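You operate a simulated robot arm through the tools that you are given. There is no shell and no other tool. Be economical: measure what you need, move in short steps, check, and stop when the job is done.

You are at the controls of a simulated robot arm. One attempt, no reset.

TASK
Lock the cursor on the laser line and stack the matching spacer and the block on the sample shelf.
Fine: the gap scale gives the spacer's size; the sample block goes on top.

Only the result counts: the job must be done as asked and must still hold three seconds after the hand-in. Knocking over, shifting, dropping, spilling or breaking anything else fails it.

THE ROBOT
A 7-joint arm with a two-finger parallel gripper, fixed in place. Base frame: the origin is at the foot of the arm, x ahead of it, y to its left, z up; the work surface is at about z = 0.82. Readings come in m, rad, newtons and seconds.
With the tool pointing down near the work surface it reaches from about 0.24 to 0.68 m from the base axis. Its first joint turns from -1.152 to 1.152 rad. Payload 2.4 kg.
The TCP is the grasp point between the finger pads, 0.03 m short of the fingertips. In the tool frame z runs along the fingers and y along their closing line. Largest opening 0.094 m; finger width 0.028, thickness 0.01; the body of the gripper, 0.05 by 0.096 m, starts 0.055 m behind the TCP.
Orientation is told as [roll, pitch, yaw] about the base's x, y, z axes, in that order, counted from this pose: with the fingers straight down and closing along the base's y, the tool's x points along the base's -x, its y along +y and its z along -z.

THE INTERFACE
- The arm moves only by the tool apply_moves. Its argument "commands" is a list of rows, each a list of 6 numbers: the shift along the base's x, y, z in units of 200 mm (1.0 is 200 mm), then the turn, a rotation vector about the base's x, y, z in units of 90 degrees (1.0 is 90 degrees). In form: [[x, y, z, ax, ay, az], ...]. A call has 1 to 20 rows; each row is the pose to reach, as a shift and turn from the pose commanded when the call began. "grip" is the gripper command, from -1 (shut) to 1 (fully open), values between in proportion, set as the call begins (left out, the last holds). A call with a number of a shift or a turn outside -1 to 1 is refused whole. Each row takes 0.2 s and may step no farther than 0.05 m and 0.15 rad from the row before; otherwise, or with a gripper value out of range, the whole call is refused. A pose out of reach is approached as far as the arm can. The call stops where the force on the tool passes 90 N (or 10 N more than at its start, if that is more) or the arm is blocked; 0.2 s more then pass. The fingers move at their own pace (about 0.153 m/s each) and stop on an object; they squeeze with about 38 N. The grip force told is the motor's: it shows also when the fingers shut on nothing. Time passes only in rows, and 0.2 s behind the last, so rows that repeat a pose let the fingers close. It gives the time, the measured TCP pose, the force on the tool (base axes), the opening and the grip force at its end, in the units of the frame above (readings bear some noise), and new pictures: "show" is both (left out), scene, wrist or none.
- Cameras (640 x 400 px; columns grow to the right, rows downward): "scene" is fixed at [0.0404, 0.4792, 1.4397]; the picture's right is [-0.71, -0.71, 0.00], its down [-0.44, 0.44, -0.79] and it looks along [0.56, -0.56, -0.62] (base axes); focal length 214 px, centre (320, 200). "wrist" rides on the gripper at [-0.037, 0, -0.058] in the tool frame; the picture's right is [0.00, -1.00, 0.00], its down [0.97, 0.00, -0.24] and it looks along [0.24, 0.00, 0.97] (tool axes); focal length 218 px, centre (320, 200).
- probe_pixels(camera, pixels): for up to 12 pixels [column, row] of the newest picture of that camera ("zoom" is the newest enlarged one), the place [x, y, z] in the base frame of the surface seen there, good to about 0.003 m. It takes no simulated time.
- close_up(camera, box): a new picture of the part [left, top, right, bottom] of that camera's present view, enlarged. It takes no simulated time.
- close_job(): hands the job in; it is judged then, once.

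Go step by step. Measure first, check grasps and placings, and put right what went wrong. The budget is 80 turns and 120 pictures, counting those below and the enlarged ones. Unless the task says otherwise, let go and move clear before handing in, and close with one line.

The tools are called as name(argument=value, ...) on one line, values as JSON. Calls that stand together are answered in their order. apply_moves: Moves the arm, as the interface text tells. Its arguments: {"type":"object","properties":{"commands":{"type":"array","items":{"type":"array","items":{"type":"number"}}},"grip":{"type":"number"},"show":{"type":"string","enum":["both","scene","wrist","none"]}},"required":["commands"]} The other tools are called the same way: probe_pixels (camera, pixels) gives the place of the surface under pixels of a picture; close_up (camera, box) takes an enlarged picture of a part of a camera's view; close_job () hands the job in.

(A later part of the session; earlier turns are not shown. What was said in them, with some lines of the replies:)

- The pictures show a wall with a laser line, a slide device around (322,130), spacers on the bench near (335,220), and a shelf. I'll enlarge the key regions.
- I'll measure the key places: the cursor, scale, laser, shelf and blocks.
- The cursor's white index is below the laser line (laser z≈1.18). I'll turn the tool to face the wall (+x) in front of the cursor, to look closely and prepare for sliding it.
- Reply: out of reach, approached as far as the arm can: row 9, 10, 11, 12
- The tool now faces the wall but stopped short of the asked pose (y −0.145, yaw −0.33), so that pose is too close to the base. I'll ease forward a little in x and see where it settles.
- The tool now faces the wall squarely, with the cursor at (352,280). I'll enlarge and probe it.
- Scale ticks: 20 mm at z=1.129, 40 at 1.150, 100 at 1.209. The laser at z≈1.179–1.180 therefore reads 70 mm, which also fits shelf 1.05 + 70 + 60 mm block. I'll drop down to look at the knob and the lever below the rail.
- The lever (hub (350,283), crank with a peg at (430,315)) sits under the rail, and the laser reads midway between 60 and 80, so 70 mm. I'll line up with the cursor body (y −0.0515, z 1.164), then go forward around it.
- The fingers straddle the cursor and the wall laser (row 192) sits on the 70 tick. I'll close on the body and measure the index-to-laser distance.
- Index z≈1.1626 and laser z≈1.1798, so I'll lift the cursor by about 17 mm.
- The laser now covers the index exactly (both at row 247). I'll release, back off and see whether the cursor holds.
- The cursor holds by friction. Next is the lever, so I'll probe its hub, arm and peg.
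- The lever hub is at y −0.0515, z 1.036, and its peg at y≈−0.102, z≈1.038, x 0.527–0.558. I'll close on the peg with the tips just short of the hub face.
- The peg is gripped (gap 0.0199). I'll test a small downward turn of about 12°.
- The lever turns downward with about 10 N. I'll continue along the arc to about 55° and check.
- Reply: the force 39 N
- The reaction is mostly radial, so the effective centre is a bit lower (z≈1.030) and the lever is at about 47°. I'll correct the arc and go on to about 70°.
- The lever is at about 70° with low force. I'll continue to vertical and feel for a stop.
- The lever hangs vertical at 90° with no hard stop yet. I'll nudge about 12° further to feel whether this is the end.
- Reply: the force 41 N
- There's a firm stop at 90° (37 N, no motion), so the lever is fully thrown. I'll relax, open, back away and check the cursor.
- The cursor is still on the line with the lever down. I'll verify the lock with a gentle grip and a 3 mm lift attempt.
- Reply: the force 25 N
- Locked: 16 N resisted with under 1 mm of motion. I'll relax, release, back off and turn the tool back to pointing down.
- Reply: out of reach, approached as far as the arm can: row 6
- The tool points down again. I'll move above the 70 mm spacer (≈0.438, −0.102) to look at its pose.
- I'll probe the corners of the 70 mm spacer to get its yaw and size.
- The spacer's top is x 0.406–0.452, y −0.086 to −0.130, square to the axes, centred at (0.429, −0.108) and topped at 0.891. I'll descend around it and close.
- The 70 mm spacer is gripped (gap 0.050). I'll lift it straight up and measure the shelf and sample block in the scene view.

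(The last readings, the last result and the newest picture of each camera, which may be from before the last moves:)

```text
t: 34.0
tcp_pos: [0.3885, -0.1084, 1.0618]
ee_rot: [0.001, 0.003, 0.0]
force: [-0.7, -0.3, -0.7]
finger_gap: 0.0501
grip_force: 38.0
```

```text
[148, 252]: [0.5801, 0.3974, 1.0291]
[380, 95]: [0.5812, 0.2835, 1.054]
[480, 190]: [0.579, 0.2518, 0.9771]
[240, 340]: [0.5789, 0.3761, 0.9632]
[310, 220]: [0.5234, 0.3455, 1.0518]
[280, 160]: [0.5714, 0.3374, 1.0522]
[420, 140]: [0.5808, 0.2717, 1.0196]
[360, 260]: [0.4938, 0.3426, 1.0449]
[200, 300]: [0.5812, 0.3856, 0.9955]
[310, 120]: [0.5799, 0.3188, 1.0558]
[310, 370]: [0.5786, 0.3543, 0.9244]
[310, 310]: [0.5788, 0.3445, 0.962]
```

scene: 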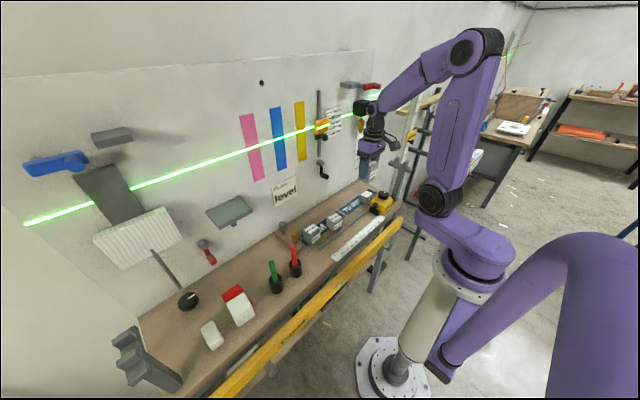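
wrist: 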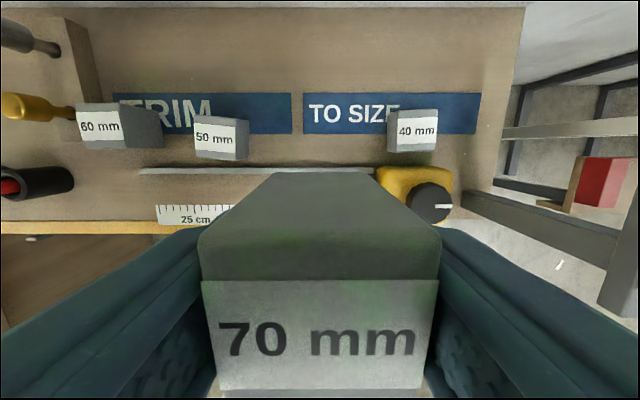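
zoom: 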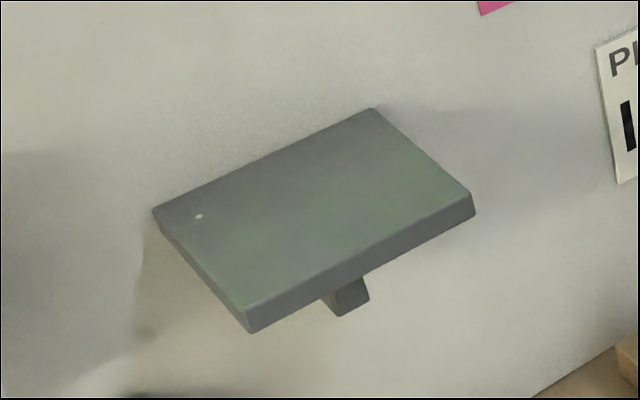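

probe_pixels(camera="zoom", pixels=[[165, 212], [370, 113], [465, 195], [250, 305], [200, 216], [340, 150], [430, 200], [260, 290], [375, 130]])

close_up(camera="scene", box=[190, 270, 290, 360])

probe_pixels(camera="scene", pixels=[[240, 308], [228, 302], [240, 325], [243, 300], [210, 335], [235, 290], [249, 317], [232, 322]])

```text
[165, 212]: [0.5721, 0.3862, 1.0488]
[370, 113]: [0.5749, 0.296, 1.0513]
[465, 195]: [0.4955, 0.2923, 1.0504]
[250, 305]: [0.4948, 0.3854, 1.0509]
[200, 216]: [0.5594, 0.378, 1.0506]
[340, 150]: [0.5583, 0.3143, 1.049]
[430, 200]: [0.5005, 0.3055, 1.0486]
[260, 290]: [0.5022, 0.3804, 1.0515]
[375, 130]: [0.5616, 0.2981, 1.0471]
```

```text
4.44 times, centred on (240, 315) of scene
```

zoom: 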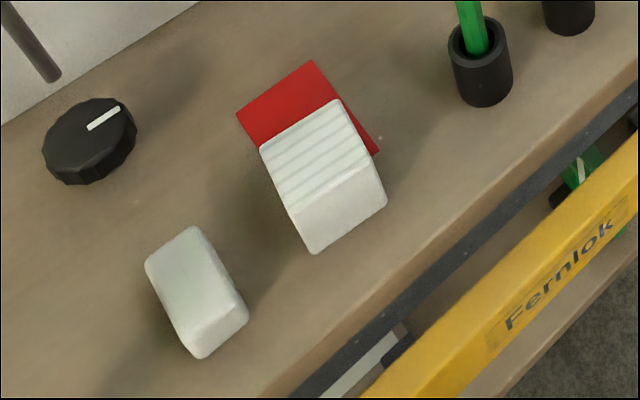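

```text
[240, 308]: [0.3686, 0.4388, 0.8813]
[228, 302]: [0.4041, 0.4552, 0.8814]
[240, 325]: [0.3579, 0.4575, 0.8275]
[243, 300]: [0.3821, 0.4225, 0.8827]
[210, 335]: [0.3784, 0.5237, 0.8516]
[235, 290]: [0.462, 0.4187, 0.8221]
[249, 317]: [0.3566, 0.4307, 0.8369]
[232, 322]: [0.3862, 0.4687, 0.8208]
```

The shelf top is x 0.492–0.578, y 0.288–0.390, z 1.050. The sample block (striped, top 0.8815, 60 mm tall) gives 1.05+0.07+0.06=1.18, which is the laser height. I'll check obstacles beside the shelf.

probe_pixels(camera="scene", pixels=[[178, 235], [165, 212], [150, 250], [125, 205], [205, 243], [210, 258], [112, 138], [70, 160], [160, 265], [180, 290], [262, 82], [135, 240]])

```text
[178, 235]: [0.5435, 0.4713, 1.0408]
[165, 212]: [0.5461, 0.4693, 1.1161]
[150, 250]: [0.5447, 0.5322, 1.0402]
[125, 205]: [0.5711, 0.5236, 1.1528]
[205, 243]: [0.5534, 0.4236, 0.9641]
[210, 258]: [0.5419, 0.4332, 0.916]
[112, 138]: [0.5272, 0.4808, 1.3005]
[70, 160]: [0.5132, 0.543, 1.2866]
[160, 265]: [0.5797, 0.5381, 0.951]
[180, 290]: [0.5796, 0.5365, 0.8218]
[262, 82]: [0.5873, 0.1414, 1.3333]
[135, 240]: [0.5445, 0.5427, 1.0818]
```

The neighbours begin at y≥0.42, so the space above the shelf is clear. I'll carry the spacer high at x≈0.40 over toward the shelf.

apply_moves(commands=[[0, 0, 0.2, 0, 0, 0], [0, 0, 0.4, 0, 0, 0], [0, 0.1, 0.6, 0, 0, 0], [0, 0.3, 0.7, 0, 0, 0], [0, 0.5, 0.7, 0, 0, 0], [0, 0.7, 0.7, 0, 0, 0], [0, 0.9, 0.7, 0, 0, 0], [0, 1.0, 0.7, 0, 0, 0]], show="none")

apply_moves(commands=[[0, 0.2, 0, 0, 0, 0], [0, 0.4, 0, 0, 0, 0], [0, 0.6, 0, 0, 0, 0], [0, 0.8, 0, 0, 0, 0], [0, 1.0, 0, 0, 0, 0], [0, 1.0, 0, 0, 0, 0]], show="none")

apply_moves(commands=[[0.05, 0.1, 0, 0, 0, 0], [0.1, 0.24, 0, 0, 0, 0], [0.2, 0.24, 0, 0, 0, 0], [0.3, 0.24, -0.05, 0, 0, 0], [0.3, 0.24, -0.05, 0, 0, 0]])

```text
t: 35.8
tcp_pos: [0.3879, 0.0914, 1.199]
ee_rot: [0.0, -0.001, 0.001]
force: [0.1, 0.4, -1.2]
finger_gap: 0.0495
grip_force: 38.9
```

```text
t: 37.2
tcp_pos: [0.3886, 0.2917, 1.201]
ee_rot: [0.0, -0.001, 0.0]
force: [-1.0, 0.4, -2.0]
finger_gap: 0.05
grip_force: 38.0
```

```text
t: 38.4
tcp_pos: [0.4493, 0.339, 1.1902]
ee_rot: [-0.001, 0.0, 0.001]
force: [1.1, -0.4, -2.1]
finger_gap: 0.0499
grip_force: 38.0
```

scene: 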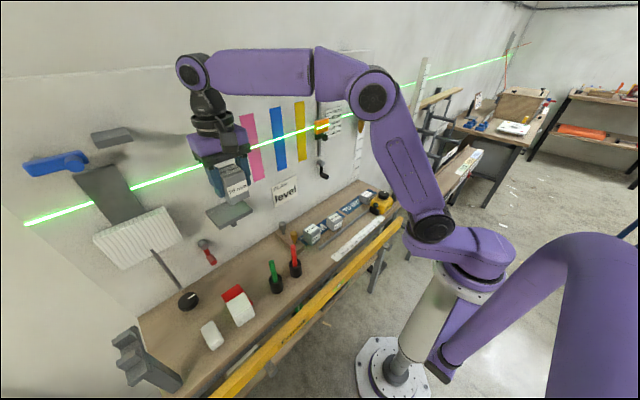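
wrist: 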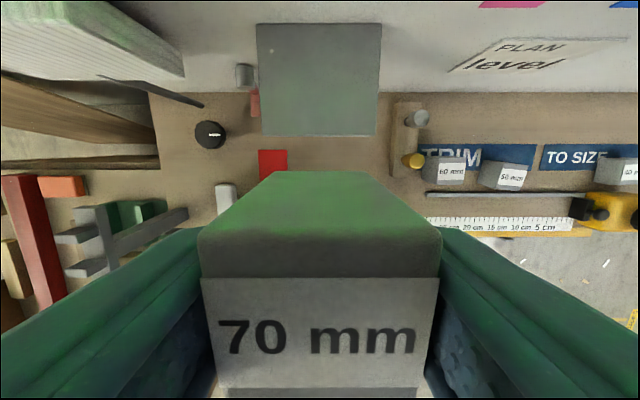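

The spacer is aligned in y with the shelf and held high. I'll move in over the shelf and lower it to about 15 mm above.

apply_moves(commands=[[0.13, 0.003, 0, 0, 0, 0], [0.26, 0.005, 0, 0, 0, 0], [0.395, 0.005, 0, 0, 0, 0], [0.395, 0.005, -0.15, 0, 0, 0], [0.395, 0.005, -0.28, 0, 0, 0], [0.395, 0.005, -0.38, 0, 0, 0], [0.395, 0.005, -0.38, 0, 0, 0]])

close_up(camera="scene", box=[170, 130, 290, 250])

```text
t: 40.0
tcp_pos: [0.5271, 0.3405, 1.1133]
ee_rot: [-0.002, -0.001, 0.0]
force: [0.1, -0.7, -1.9]
finger_gap: 0.0499
grip_force: 38.1
```

scene: 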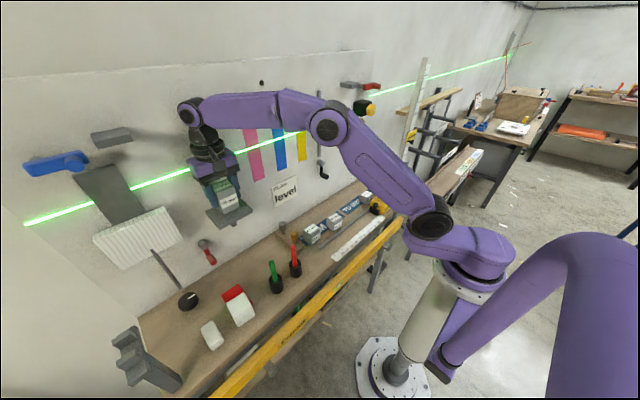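
wrist: 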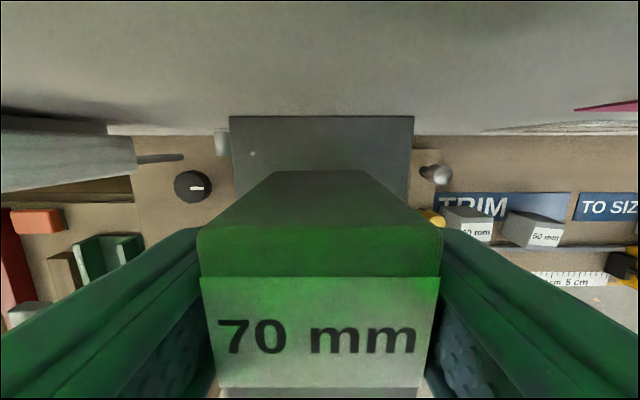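

```text
3.33 times, centred on (230, 190) of scene
```

zoom: 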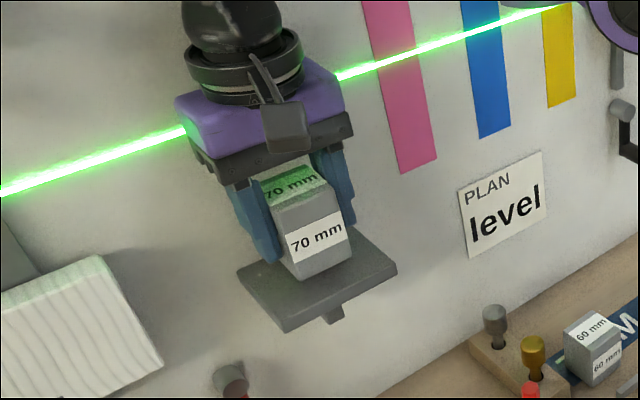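

The spacer sits centred over the shelf with a small gap. I'll lower it gently to contact.

apply_moves(commands=[[0, 0, -0.03, 0, 0, 0], [0, 0, -0.055, 0, 0, 0], [0, 0, -0.064, 0, 0, 0], [0, 0, -0.07, 0, 0, 0], [0, 0, -0.074, 0, 0, 0], [0, 0, -0.074, 0, 0, 0]], show="none")

```text
t: 41.4
tcp_pos: [0.5281, 0.3397, 1.0993]
ee_rot: [0.001, 0.0, 0.001]
force: [0.4, 0.0, 0.7]
finger_gap: 0.0498
grip_force: 38.2
```

The force has just turned from −1.9 to +0.7 N, so the spacer is touching. I'll go 1 mm more to confirm, then release and rise.

apply_moves(commands=[[0, 0, -0.004, 0, 0, 0], [0, 0, -0.006, 0, 0, 0]], show="none")

apply_moves(commands=[[0, 0, 0, 0, 0, 0], [0, 0, 0, 0, 0, 0]], grip=0.6, show="none")

apply_moves(commands=[[0, 0, 0.1, 0, 0, 0], [0, 0, 0.25, 0, 0, 0], [0, 0, 0.45, 0, 0, 0], [-0.1, 0, 0.5, 0, 0, 0], [-0.3, 0, 0.5, 0, 0, 0], [-0.5, 0, 0.5, 0, 0, 0], [-0.6, 0, 0.5, 0, 0, 0], [-0.6, 0, 0.5, 0, 0, 0]])

close_up(camera="scene", box=[180, 160, 280, 240])

```text
t: 42.0
tcp_pos: [0.5282, 0.3409, 1.0987]
ee_rot: [0.001, 0.0, 0.001]
force: [-1.4, 0.9, 13.0]
finger_gap: 0.0498
grip_force: 38.3
```

```text
t: 42.6
tcp_pos: [0.5276, 0.3404, 1.0986]
ee_rot: [0.001, 0.001, 0.001]
force: [1.8, -0.3, 0.0]
finger_gap: 0.0752
grip_force: 0.0
```

```text
t: 44.4
tcp_pos: [0.4076, 0.3409, 1.1975]
ee_rot: [-0.001, 0.0, 0.0]
force: [-0.4, 0.7, -0.5]
finger_gap: 0.0753
grip_force: 0.1
```

scene: 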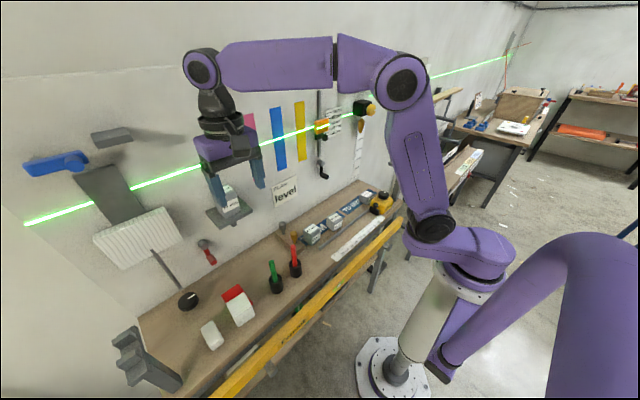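
wrist: 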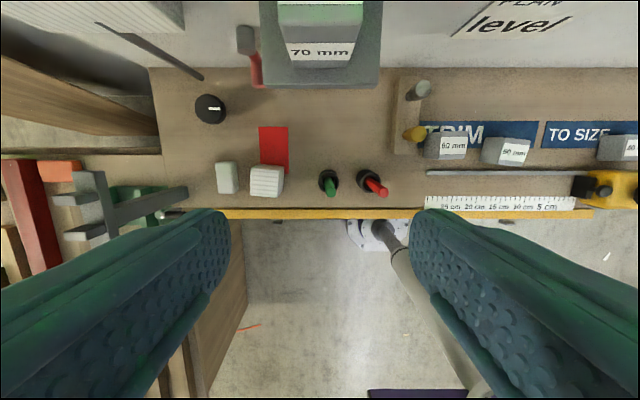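

```text
5.00 times, centred on (230, 200) of scene
```

zoom: 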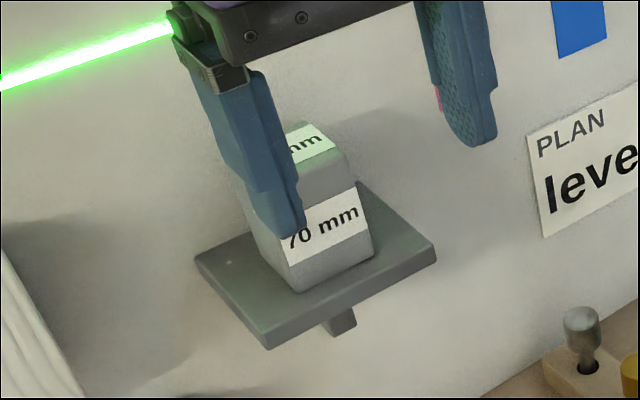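

The spacer stands squarely on the shelf. I'll move above the striped sample block to get its pose.

apply_moves(commands=[[-0.09, 0.15, 0, 0, 0, 0], [-0.09, 0.3, -0.1, 0, 0, 0], [-0.09, 0.45, -0.25, 0, 0, 0], [-0.09, 0.475, -0.45, 0, 0, 0], [-0.09, 0.475, -0.65, 0, 0, 0], [-0.09, 0.475, -0.85, 0, 0, 0], [-0.09, 0.475, -0.85, 0, 0, 0]], grip=1, show="wrist")

close_up(camera="wrist", box=[210, 100, 430, 300])

```text
t: 46.0
tcp_pos: [0.3895, 0.4346, 1.0296]
ee_rot: [-0.001, -0.001, 0.001]
force: [-0.3, -0.4, 0.2]
finger_gap: 0.0942
grip_force: 0.0
```

wrist: 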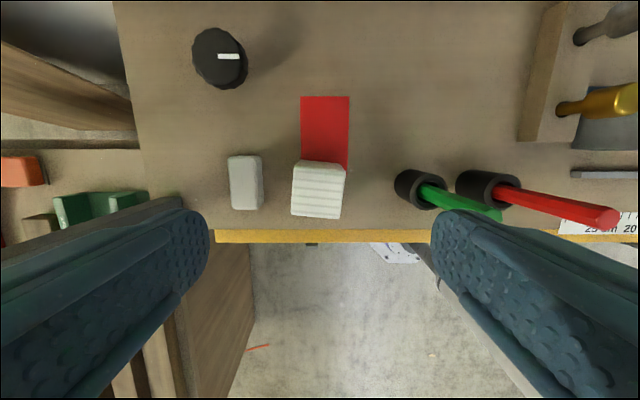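

```text
2.00 times, centred on (320, 200) of wrist
```

zoom: 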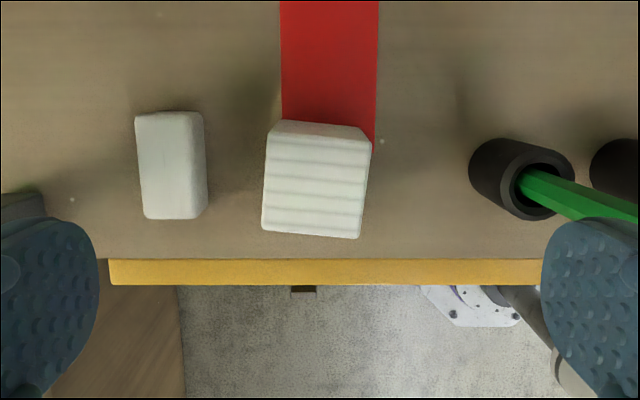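

probe_pixels(camera="zoom", pixels=[[269, 138], [369, 145], [265, 226], [357, 234], [315, 185], [203, 150], [204, 210], [172, 165], [475, 165], [345, 126], [400, 200], [140, 200]])

```text
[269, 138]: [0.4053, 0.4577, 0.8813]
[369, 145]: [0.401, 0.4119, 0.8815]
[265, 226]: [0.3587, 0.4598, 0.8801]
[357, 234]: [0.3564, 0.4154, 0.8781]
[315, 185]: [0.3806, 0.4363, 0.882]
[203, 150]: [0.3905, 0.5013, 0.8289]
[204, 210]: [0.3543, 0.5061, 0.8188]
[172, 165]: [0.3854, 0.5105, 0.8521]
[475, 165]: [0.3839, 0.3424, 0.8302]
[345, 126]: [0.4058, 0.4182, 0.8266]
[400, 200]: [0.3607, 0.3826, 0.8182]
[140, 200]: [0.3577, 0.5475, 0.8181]
```

The block's top centre is (0.3804, 0.4362) with yaw ≈ −4°, about 46 mm wide, and the eraser beside it begins at y≈0.501. I'll narrow the opening, match the yaw and descend.

apply_moves(commands=[[-0.0455, 0.008, -0.1, 0, 0, -0.044], [-0.0455, 0.008, -0.3, 0, 0, -0.044], [-0.0455, 0.008, -0.5, 0, 0, -0.044], [-0.0455, 0.008, -0.65, 0, 0, -0.044], [-0.0455, 0.008, -0.75, 0, 0, -0.044], [-0.0455, 0.008, -0.838, 0, 0, -0.044], [-0.0455, 0.008, -0.838, 0, 0, -0.044]], grip=0.6)

apply_moves(commands=[[0, 0, 0, 0, 0, 0], [0, 0, 0, 0, 0, 0], [0, 0, 0, 0, 0, 0]], grip=-1, show="wrist")

```text
t: 47.6
tcp_pos: [0.3808, 0.4377, 0.8603]
ee_rot: [-0.001, -0.001, -0.069]
force: [-0.9, -0.2, 0.8]
finger_gap: 0.0754
grip_force: 0.0
```

scene: 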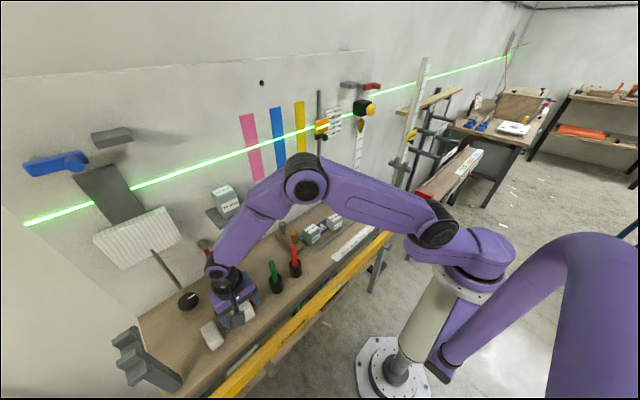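
wrist: 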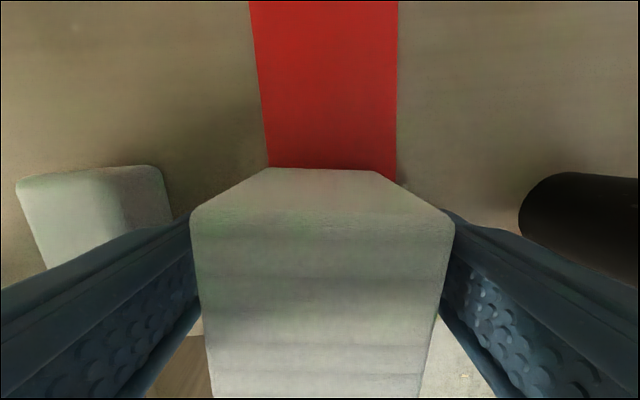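

```text
t: 48.4
tcp_pos: [0.3805, 0.4368, 0.8606]
ee_rot: [0.002, 0.0, -0.071]
force: [-0.4, -0.1, -0.9]
finger_gap: 0.0541
grip_force: 38.3
```

wrist: 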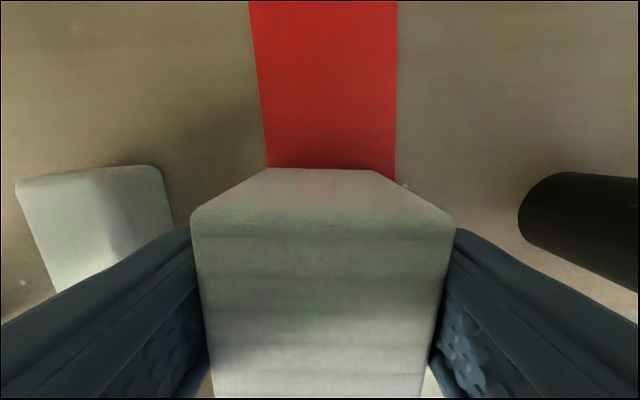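

The block is gripped (gap 0.054). I'll lift it straight up and square the yaw, then probe the spacer's top on the shelf.

apply_moves(commands=[[0, 0, 0.1, 0, 0, 0], [0, 0, 0.3, 0, 0, 0], [0, 0, 0.5, 0, 0, 0], [0, 0, 0.7, 0, 0, 0], [0, 0, 0.9, 0, 0, 0], [0, 0, 1.0, 0, 0, 0.044], [0, 0, 1.0, 0, 0, 0.044]])

close_up(camera="scene", box=[185, 160, 275, 240])

```text
t: 50.0
tcp_pos: [0.3812, 0.4367, 1.0617]
ee_rot: [0.0, 0.001, 0.0]
force: [-1.0, -0.5, -1.3]
finger_gap: 0.0537
grip_force: 37.7
```

scene: 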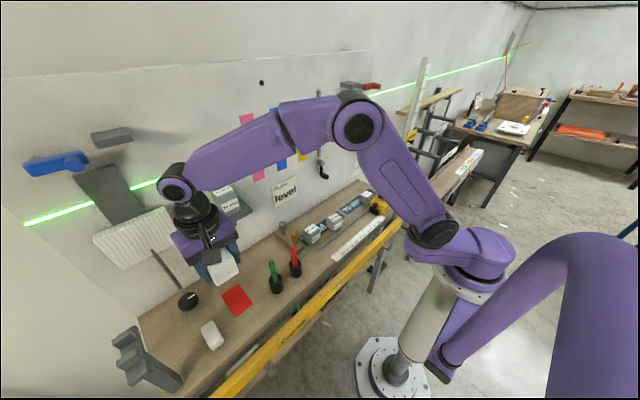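
wrist: 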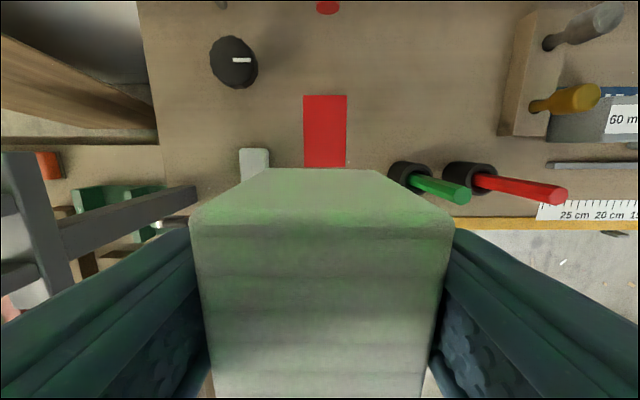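

```text
5.00 times, centred on (230, 200) of scene
```

zoom: 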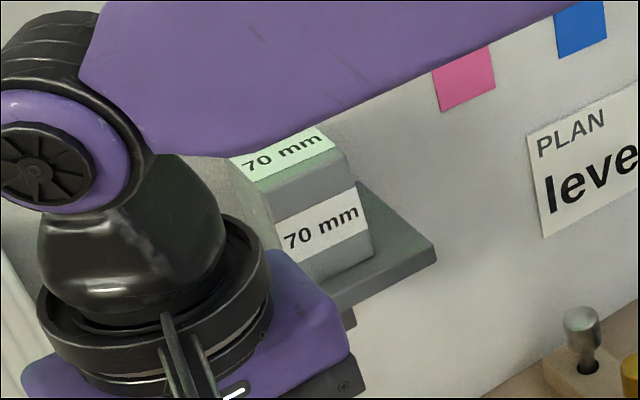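

The spacer stands undisturbed. I'll raise the block to z≈1.25, shift across in y, then move in over the spacer.

apply_moves(commands=[[0, 0, 0.2, 0, 0, 0], [0, 0, 0.4, 0, 0, 0], [0, 0, 0.6, 0, 0, 0], [0, -0.1, 0.8, 0, 0, 0], [0, -0.25, 0.9, 0, 0, 0], [0, -0.4, 0.9, 0, 0, 0], [0, -0.48, 0.9, 0, 0, 0], [0.2, -0.48, 0.9, 0, 0, 0], [0.4, -0.48, 0.9, 0, 0, 0], [0.4, -0.48, 0.9, 0, 0, 0]], show="wrist")

apply_moves(commands=[[0.12, 0, 0, 0, 0, 0], [0.24, 0, 0, 0, 0, 0], [0.335, 0, 0, 0, 0, 0], [0.335, 0, -0.15, 0, 0, 0], [0.335, 0, -0.25, 0, 0, 0], [0.335, 0, -0.33, 0, 0, 0], [0.335, 0, -0.33, 0, 0, 0]])

close_up(camera="scene", box=[185, 130, 285, 240])

```text
t: 52.2
tcp_pos: [0.4619, 0.3406, 1.2398]
ee_rot: [0.0, -0.002, 0.001]
force: [-0.7, -0.3, -1.4]
finger_gap: 0.0538
grip_force: 38.7
```

wrist: 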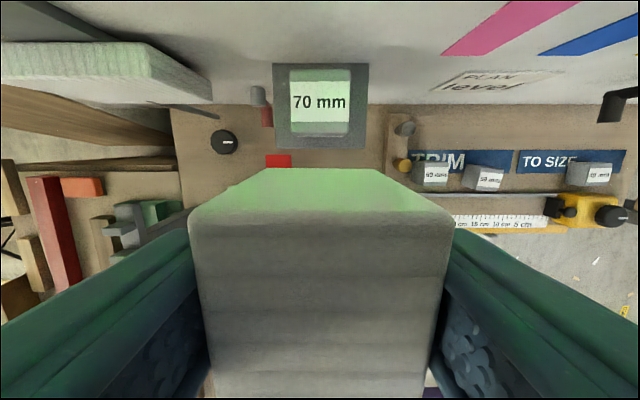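

```text
t: 53.8
tcp_pos: [0.5266, 0.3413, 1.1738]
ee_rot: [0.0, 0.001, -0.001]
force: [-0.3, -0.1, -1.5]
finger_gap: 0.0537
grip_force: 37.9
out of reach, approached as far as the arm can: row 2, 3, 4
```

scene: 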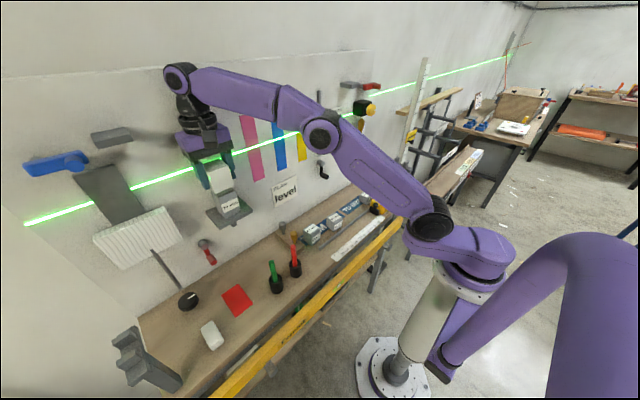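
wrist: 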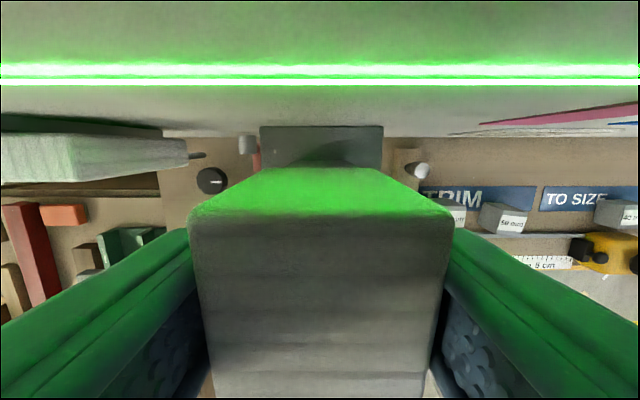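

```text
3.64 times, centred on (235, 185) of scene
```

zoom: 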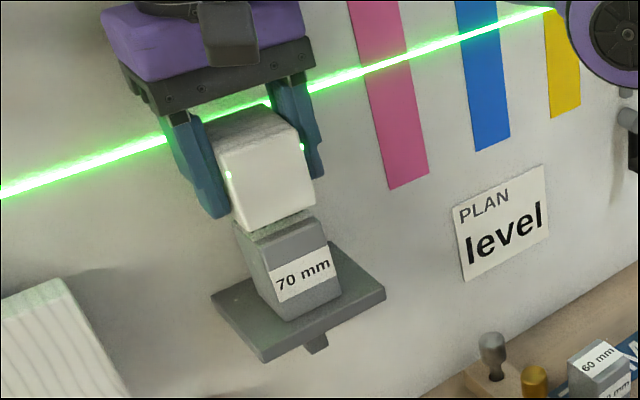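

The block hangs about 13 mm above the spacer, aligned with it. I'll lower it gently to contact.

apply_moves(commands=[[0, 0, -0.03, 0, 0, 0], [0, 0, -0.05, 0, 0, 0], [0, 0, -0.06, 0, 0, 0], [0, 0, -0.066, 0, 0, 0], [0, 0, -0.066, 0, 0, 0]], show="scene")

close_up(camera="scene", box=[195, 140, 265, 230])

```text
t: 55.0
tcp_pos: [0.5281, 0.3423, 1.161]
ee_rot: [-0.001, 0.001, 0.0]
force: [0.0, 0.1, -0.5]
finger_gap: 0.0535
grip_force: 37.9
```

scene: 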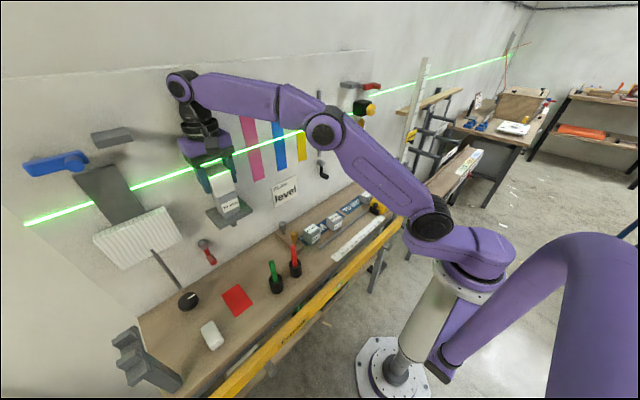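

```text
4.44 times, centred on (230, 185) of scene
```

zoom: 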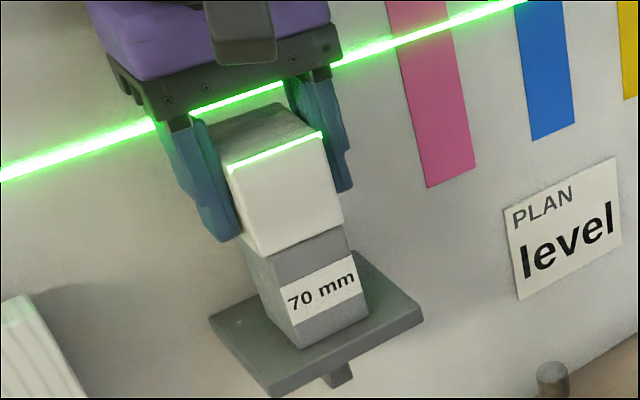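

The laser now grazes the block's top edge, so contact is close. I'll take fine steps until the force rises.

apply_moves(commands=[[0, 0, -0.004, 0, 0, 0], [0, 0, -0.007, 0, 0, 0]], show="none")

```text
t: 55.6
tcp_pos: [0.5268, 0.3413, 1.1597]
ee_rot: [0.0, 0.0, -0.001]
force: [0.2, -0.7, 0.2]
finger_gap: 0.0536
grip_force: 38.0
```

apply_moves(commands=[[0, 0, -0.003, 0, 0, 0], [0, 0, -0.005, 0, 0, 0]], show="none")

```text
t: 56.2
tcp_pos: [0.5267, 0.3406, 1.1607]
ee_rot: [0.002, -0.001, -0.001]
force: [0.4, 0.8, 8.7]
finger_gap: 0.0537
grip_force: 37.7
```

Contact is confirmed (8.7 N). I'll ease up 0.5 mm, open, and rise straight up before backing off.

apply_moves(commands=[[0, 0, 0.003, 0, 0, 0], [0, 0, 0.003, 0, 0, 0]], show="none")

apply_moves(commands=[[0, 0, 0, 0, 0, 0], [0, 0, 0, 0, 0, 0], [0, 0, 0, 0, 0, 0]], grip=0.7, show="scene")

close_up(camera="scene", box=[195, 140, 265, 230])

```text
t: 56.8
tcp_pos: [0.5273, 0.3403, 1.16]
ee_rot: [-0.001, -0.001, -0.002]
force: [0.1, 0.3, 8.2]
finger_gap: 0.0538
grip_force: 38.3
```

```text
t: 57.6
tcp_pos: [0.5266, 0.3418, 1.1594]
ee_rot: [0.001, 0.0, 0.0]
force: [-0.4, 1.1, 0.5]
finger_gap: 0.0799
grip_force: 0.0
```

scene: 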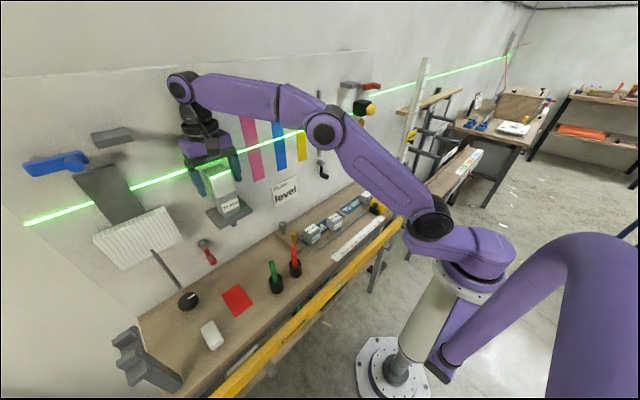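

```text
4.44 times, centred on (230, 185) of scene
```

zoom: 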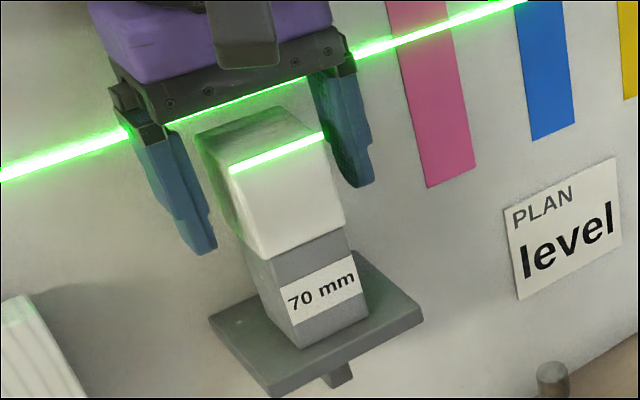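

The stack stands with the block top at the laser and both fingers free. I'll back straight out in −x with the fingers straddling the block, since high z is at the reach limit there.

apply_moves(commands=[[0, 0, 0.05, 0, 0, 0], [-0.1, 0, 0.05, 0, 0, 0], [-0.25, 0, 0.05, 0, 0, 0], [-0.4, 0, 0.08, 0, 0, 0], [-0.55, 0, 0.15, 0, 0, 0], [-0.65, -0.1, 0.3, 0, 0, 0], [-0.7, -0.3, 0.4, 0, 0, 0], [-0.7, -0.5, 0.4, 0, 0, 0], [-0.7, -0.7, 0.4, 0, 0, 0], [-0.7, -0.9, 0.4, 0, 0, 0], [-0.7, -0.9, 0.4, 0, 0, 0]])

close_up(camera="scene", box=[180, 140, 280, 240])

close_up(camera="scene", box=[295, 80, 365, 190])

probe_pixels(camera="scene", pixels=[[219, 172], [225, 170], [231, 180], [228, 208]])

```text
t: 60.0
tcp_pos: [0.3872, 0.1622, 1.2391]
ee_rot: [0.0, -0.001, 0.001]
force: [-0.5, -0.8, -0.1]
finger_gap: 0.0798
grip_force: 0.1
```

scene: 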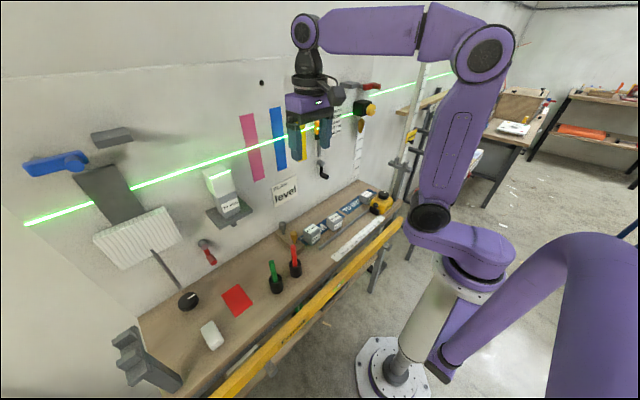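
wrist: 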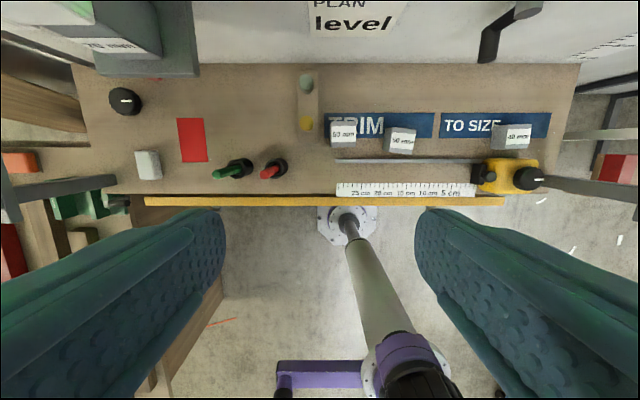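

```text
4.00 times, centred on (230, 190) of scene
```

zoom: 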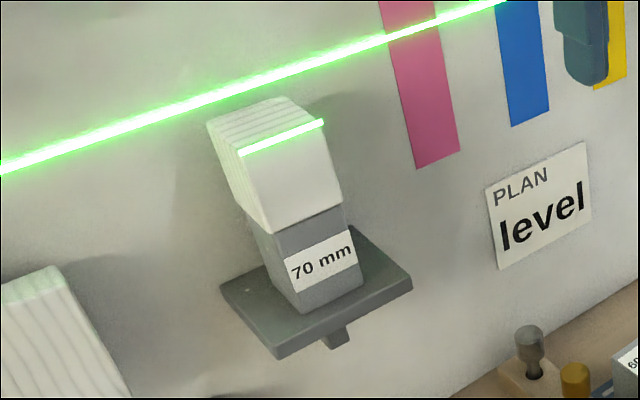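

```text
3.64 times, centred on (330, 135) of scene
```

zoom: 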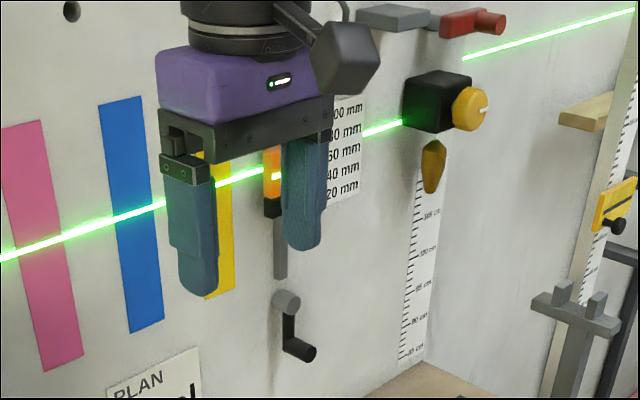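

```text
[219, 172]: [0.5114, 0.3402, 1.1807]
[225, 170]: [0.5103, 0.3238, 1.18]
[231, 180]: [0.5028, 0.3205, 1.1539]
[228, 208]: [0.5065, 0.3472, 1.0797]
```

The stack stands on the shelf with its top at z≈1.180, the laser height. The cursor is on the line with the lever thrown, and the arm is clear, so I'm handing in.

close_job()

```text
The job is handed in.
```

The cursor is locked on the laser line, which reads 70 mm on the gap scale, and the 70 mm spacer stands on the sample shelf with the sample block on top, level with the laser; the job is handed in.
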